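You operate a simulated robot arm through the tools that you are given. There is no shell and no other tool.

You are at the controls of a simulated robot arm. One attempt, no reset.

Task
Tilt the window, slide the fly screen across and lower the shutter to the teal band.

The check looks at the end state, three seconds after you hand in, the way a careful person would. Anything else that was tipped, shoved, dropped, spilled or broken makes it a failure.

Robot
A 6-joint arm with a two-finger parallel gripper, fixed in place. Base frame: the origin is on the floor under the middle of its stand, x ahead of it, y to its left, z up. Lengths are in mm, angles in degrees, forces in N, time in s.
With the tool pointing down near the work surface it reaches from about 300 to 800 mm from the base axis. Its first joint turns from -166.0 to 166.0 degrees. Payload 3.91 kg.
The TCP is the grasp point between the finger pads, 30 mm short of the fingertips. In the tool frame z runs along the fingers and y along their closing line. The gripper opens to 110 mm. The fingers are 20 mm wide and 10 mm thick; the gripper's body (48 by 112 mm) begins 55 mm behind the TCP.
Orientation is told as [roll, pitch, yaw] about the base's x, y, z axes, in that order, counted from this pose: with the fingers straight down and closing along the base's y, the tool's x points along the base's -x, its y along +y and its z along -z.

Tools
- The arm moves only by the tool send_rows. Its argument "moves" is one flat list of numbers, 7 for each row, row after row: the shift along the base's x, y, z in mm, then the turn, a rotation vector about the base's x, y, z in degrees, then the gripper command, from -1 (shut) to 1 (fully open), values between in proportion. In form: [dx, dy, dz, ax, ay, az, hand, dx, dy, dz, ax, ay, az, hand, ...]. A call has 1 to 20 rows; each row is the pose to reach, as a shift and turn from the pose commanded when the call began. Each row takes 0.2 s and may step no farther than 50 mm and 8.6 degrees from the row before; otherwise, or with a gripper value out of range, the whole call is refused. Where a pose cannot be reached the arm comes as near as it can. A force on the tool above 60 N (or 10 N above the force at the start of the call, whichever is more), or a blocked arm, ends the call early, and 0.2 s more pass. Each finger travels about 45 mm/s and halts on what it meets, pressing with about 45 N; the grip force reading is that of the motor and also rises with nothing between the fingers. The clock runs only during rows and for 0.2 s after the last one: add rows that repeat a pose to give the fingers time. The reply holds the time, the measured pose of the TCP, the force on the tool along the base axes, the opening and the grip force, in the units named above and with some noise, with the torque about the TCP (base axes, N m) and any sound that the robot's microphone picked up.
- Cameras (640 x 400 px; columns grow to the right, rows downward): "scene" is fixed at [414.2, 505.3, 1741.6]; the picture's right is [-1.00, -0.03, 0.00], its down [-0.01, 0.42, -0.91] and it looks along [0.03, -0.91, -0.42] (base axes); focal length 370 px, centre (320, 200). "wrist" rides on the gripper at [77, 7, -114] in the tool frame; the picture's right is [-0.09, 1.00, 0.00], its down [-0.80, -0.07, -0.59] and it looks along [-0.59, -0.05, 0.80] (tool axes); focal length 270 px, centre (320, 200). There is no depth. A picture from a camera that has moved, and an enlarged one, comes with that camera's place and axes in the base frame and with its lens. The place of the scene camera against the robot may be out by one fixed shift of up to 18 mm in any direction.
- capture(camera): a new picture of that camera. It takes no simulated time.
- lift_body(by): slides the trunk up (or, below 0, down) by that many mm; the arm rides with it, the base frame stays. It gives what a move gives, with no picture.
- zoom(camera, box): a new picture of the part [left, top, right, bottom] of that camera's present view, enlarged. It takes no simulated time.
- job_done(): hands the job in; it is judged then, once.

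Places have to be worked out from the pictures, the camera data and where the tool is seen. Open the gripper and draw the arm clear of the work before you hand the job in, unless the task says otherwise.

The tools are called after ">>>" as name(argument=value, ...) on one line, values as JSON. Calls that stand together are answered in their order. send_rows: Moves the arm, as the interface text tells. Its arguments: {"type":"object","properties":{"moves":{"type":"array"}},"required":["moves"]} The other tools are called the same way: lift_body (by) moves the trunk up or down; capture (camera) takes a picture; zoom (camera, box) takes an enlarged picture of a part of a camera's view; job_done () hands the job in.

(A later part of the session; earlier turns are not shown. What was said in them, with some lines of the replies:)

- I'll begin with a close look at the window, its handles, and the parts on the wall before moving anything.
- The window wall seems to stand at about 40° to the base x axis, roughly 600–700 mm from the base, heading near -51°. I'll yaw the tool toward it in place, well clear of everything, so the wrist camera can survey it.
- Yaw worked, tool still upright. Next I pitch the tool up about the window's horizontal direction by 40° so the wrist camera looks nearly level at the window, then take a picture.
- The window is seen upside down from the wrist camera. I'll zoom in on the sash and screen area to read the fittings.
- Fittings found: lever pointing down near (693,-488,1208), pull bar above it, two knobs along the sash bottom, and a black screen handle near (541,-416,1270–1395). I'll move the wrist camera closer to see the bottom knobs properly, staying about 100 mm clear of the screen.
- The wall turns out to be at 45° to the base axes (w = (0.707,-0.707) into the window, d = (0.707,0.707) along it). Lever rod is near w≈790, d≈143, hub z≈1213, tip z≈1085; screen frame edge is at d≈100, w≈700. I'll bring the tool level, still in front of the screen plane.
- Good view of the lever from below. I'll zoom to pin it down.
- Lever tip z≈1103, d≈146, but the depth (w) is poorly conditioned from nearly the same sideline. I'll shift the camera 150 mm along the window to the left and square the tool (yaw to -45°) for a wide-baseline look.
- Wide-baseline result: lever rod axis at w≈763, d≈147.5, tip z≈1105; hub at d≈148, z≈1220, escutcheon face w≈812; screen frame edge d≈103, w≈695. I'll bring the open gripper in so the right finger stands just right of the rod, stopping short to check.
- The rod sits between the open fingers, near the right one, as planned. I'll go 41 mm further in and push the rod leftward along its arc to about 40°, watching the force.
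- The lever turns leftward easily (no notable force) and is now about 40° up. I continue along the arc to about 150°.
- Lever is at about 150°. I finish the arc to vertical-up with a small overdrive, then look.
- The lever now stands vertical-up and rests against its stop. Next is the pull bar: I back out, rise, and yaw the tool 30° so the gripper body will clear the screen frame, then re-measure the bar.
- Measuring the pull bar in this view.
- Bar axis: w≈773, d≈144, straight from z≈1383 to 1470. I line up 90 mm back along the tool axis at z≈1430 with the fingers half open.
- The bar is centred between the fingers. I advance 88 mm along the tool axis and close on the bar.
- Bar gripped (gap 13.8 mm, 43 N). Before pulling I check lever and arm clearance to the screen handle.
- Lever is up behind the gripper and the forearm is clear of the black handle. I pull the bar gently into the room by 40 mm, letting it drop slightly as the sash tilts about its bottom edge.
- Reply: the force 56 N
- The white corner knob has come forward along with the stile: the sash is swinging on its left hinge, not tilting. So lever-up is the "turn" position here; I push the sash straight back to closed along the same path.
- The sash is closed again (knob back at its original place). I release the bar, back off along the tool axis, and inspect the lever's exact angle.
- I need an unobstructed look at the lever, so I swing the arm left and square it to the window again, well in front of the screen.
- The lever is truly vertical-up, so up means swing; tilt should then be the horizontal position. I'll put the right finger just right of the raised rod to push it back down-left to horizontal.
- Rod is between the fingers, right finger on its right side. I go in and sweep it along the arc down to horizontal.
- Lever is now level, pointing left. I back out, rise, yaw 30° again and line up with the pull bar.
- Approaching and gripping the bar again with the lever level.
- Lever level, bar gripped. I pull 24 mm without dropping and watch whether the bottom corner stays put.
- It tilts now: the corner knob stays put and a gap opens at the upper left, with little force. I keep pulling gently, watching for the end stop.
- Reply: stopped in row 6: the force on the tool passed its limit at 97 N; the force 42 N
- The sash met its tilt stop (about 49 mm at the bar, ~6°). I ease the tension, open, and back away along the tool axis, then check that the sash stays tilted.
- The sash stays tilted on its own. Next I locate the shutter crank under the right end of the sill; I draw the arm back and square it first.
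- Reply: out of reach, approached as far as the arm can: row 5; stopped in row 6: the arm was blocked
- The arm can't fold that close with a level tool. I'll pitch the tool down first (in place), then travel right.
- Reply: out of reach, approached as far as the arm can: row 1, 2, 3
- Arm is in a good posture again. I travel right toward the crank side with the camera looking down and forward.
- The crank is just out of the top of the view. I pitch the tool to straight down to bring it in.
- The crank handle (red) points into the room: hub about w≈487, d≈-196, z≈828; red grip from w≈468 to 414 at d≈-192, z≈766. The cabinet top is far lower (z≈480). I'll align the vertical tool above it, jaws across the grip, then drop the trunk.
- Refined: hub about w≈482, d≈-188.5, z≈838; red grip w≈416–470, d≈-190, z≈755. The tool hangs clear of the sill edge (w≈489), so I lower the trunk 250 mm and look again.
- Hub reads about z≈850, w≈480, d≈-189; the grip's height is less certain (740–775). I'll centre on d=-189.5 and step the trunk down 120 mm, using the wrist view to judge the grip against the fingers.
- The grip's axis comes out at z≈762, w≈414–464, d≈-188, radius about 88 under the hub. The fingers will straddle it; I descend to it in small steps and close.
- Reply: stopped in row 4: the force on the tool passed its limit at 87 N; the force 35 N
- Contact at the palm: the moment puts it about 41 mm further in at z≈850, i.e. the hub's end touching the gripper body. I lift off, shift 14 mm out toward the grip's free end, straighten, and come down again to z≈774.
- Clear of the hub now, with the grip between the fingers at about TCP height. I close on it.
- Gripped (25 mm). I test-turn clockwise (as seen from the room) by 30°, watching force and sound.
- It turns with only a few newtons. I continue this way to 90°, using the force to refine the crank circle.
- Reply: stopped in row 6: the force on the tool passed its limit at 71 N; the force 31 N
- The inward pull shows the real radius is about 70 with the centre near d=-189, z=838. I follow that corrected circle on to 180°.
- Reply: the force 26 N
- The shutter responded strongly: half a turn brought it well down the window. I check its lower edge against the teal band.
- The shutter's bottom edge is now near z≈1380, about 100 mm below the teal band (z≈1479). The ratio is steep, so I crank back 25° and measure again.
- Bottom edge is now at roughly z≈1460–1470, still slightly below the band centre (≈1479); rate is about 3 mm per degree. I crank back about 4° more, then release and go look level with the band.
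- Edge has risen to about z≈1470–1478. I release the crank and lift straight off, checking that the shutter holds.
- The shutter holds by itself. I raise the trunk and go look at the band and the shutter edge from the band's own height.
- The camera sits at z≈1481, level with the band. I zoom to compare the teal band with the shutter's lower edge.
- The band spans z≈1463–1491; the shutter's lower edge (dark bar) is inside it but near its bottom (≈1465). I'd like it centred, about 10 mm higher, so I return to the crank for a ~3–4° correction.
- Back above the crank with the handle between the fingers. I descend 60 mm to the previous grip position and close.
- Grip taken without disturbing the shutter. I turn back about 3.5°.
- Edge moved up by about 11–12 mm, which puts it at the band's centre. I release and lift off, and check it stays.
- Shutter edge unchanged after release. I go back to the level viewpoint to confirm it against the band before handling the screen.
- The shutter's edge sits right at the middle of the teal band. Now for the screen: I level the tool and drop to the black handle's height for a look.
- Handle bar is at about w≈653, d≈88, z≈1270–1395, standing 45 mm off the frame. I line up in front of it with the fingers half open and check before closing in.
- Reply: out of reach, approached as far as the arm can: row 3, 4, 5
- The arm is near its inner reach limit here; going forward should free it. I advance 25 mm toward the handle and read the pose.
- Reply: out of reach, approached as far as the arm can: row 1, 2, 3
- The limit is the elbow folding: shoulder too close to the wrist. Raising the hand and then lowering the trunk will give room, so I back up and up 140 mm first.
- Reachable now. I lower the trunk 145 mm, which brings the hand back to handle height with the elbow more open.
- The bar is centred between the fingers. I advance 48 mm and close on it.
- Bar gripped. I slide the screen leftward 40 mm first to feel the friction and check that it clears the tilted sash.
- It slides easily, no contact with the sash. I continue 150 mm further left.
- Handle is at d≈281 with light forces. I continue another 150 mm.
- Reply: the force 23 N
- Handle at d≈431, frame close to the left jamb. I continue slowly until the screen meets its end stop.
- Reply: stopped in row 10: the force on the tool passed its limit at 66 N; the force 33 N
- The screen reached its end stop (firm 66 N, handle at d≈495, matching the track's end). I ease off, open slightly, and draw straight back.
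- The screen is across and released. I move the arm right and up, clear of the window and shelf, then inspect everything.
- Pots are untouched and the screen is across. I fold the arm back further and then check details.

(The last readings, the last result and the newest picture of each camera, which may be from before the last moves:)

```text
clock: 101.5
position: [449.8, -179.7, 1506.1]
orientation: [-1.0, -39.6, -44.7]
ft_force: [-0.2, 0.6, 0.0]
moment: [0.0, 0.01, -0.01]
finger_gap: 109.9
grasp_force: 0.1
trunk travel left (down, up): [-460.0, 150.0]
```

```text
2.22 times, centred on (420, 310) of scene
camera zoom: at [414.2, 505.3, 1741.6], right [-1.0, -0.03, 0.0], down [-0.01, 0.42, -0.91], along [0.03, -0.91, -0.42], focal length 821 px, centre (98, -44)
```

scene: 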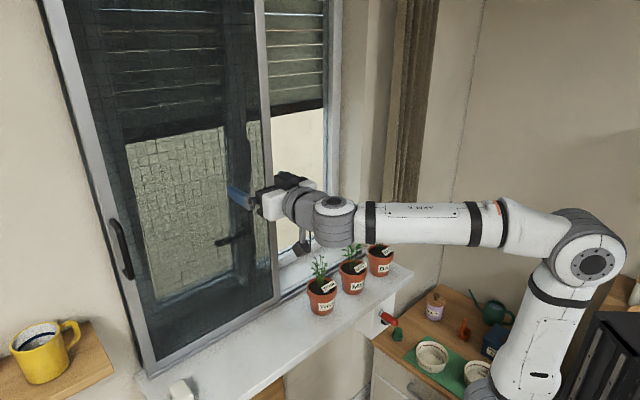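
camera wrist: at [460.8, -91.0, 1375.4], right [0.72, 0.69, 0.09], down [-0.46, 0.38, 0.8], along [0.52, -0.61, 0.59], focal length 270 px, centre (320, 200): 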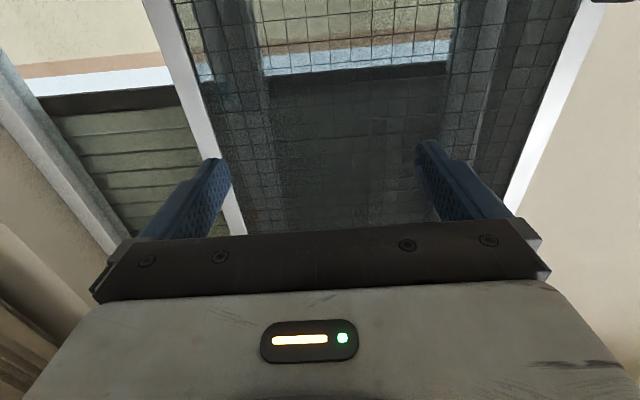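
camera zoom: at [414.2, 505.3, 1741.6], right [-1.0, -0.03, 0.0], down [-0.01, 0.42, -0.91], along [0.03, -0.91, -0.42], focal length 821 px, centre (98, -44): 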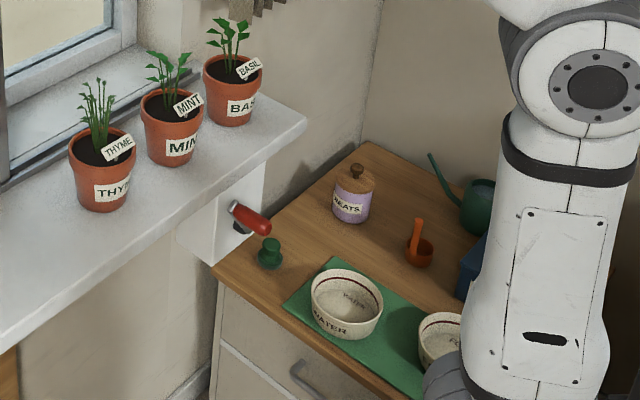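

Objects are all in place. One last comparison of the shutter edge against the earlier reference view, and a wrist look at band height.

>>> zoom(camera="scene", box=[220, 90, 300, 170])

>>> capture(camera="wrist")

```text
5.00 times, centred on (260, 130) of scene
camera zoom: at [414.2, 505.3, 1741.6], right [-1.0, -0.03, 0.0], down [-0.01, 0.42, -0.91], along [0.03, -0.91, -0.42], focal length 1848 px, centre (620, 550)
```

zoom: 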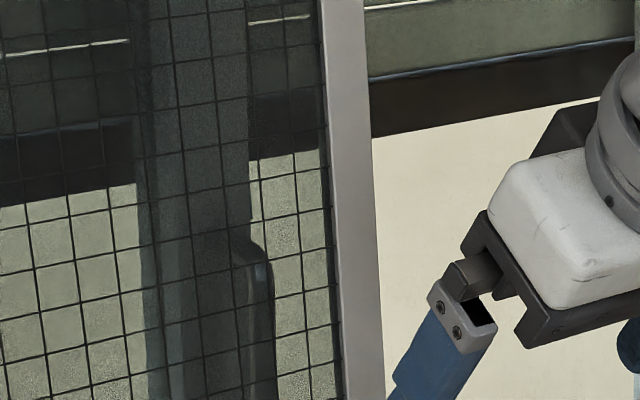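

```text
taken
camera wrist: at [362.3, -79.0, 1545.4], right [0.76, 0.65, 0.04], down [0.13, -0.21, 0.97], along [0.64, -0.73, -0.24], focal length 270 px, centre (320, 200)
```

wrist: 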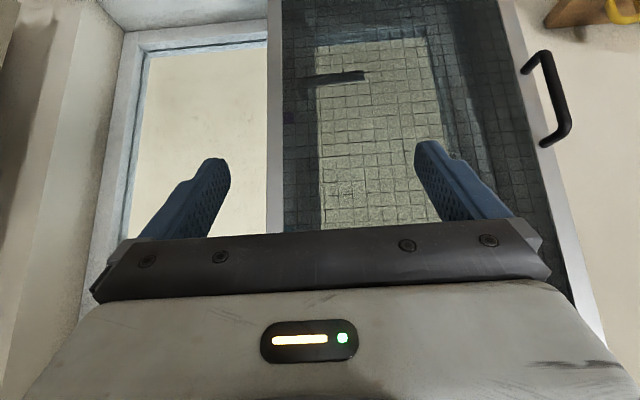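

Shutter edge, lever and sash sit where they were. I draw the arm back a bit more with the gripper open, then hand in.

>>> send_rows(moves=[-22, 6, 6, 5.6, 5.6, 0, 1, -44, 12, 12, 11.3, 11.3, 0, 1, -66, 18, 18, 17, 17, 0, 1, -88, 24, 24, 22.6, 22.6, 0, 1, -110, 30, 30, 28, 28, 0, 1])

>>> capture(camera="scene")

```text
clock: 102.7
position: [338.5, -147.9, 1426.3]
orientation: [-0.7, -0.9, -45.0]
ft_force: [-0.2, 0.1, 0.2]
moment: [0.03, -0.01, 0.0]
finger_gap: 109.9
grasp_force: 0.1
out of reach, approached as far as the arm can: row 3, 4, 5
trunk travel left (down, up): [-460.0, 150.0]
```

```text
taken
```

scene: 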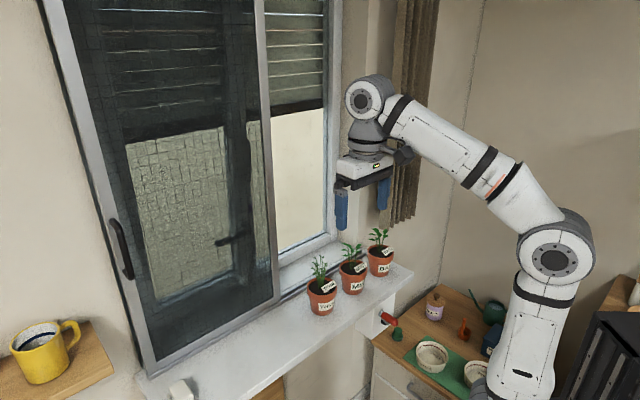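

The arm is clear and open: the sash is tilted, the screen is across against its stop, and the shutter's edge is at the middle of the teal band. Nothing else was moved, so I hand in.

>>> job_done()

```text
The job is handed in.
```

I tilted the window, slid the fly screen across, and lowered the shutter to the teal band. I have handed the job in; no verdict has come back yet.

- **Window:** The lever pointing up turned out to mean "swing", so I closed the sash again and used the level position, which tilts it. The sash is against its tilt stop, about 6° open, and it stayed there on its own.
- **Fly screen:** It is fully to the left, against the end stop by the jamb. It did not touch the tilted sash.
- **Shutter:** Its lower edge is at the middle of the teal band, checked from the band's own height. It had not moved after I let go of the crank.

The gripper body touched the crank hub once as I lowered onto the handle. The pots, the things on the cabinet, the mug and the white block on the sill are all where they were. The arm is drawn back with the gripper open.
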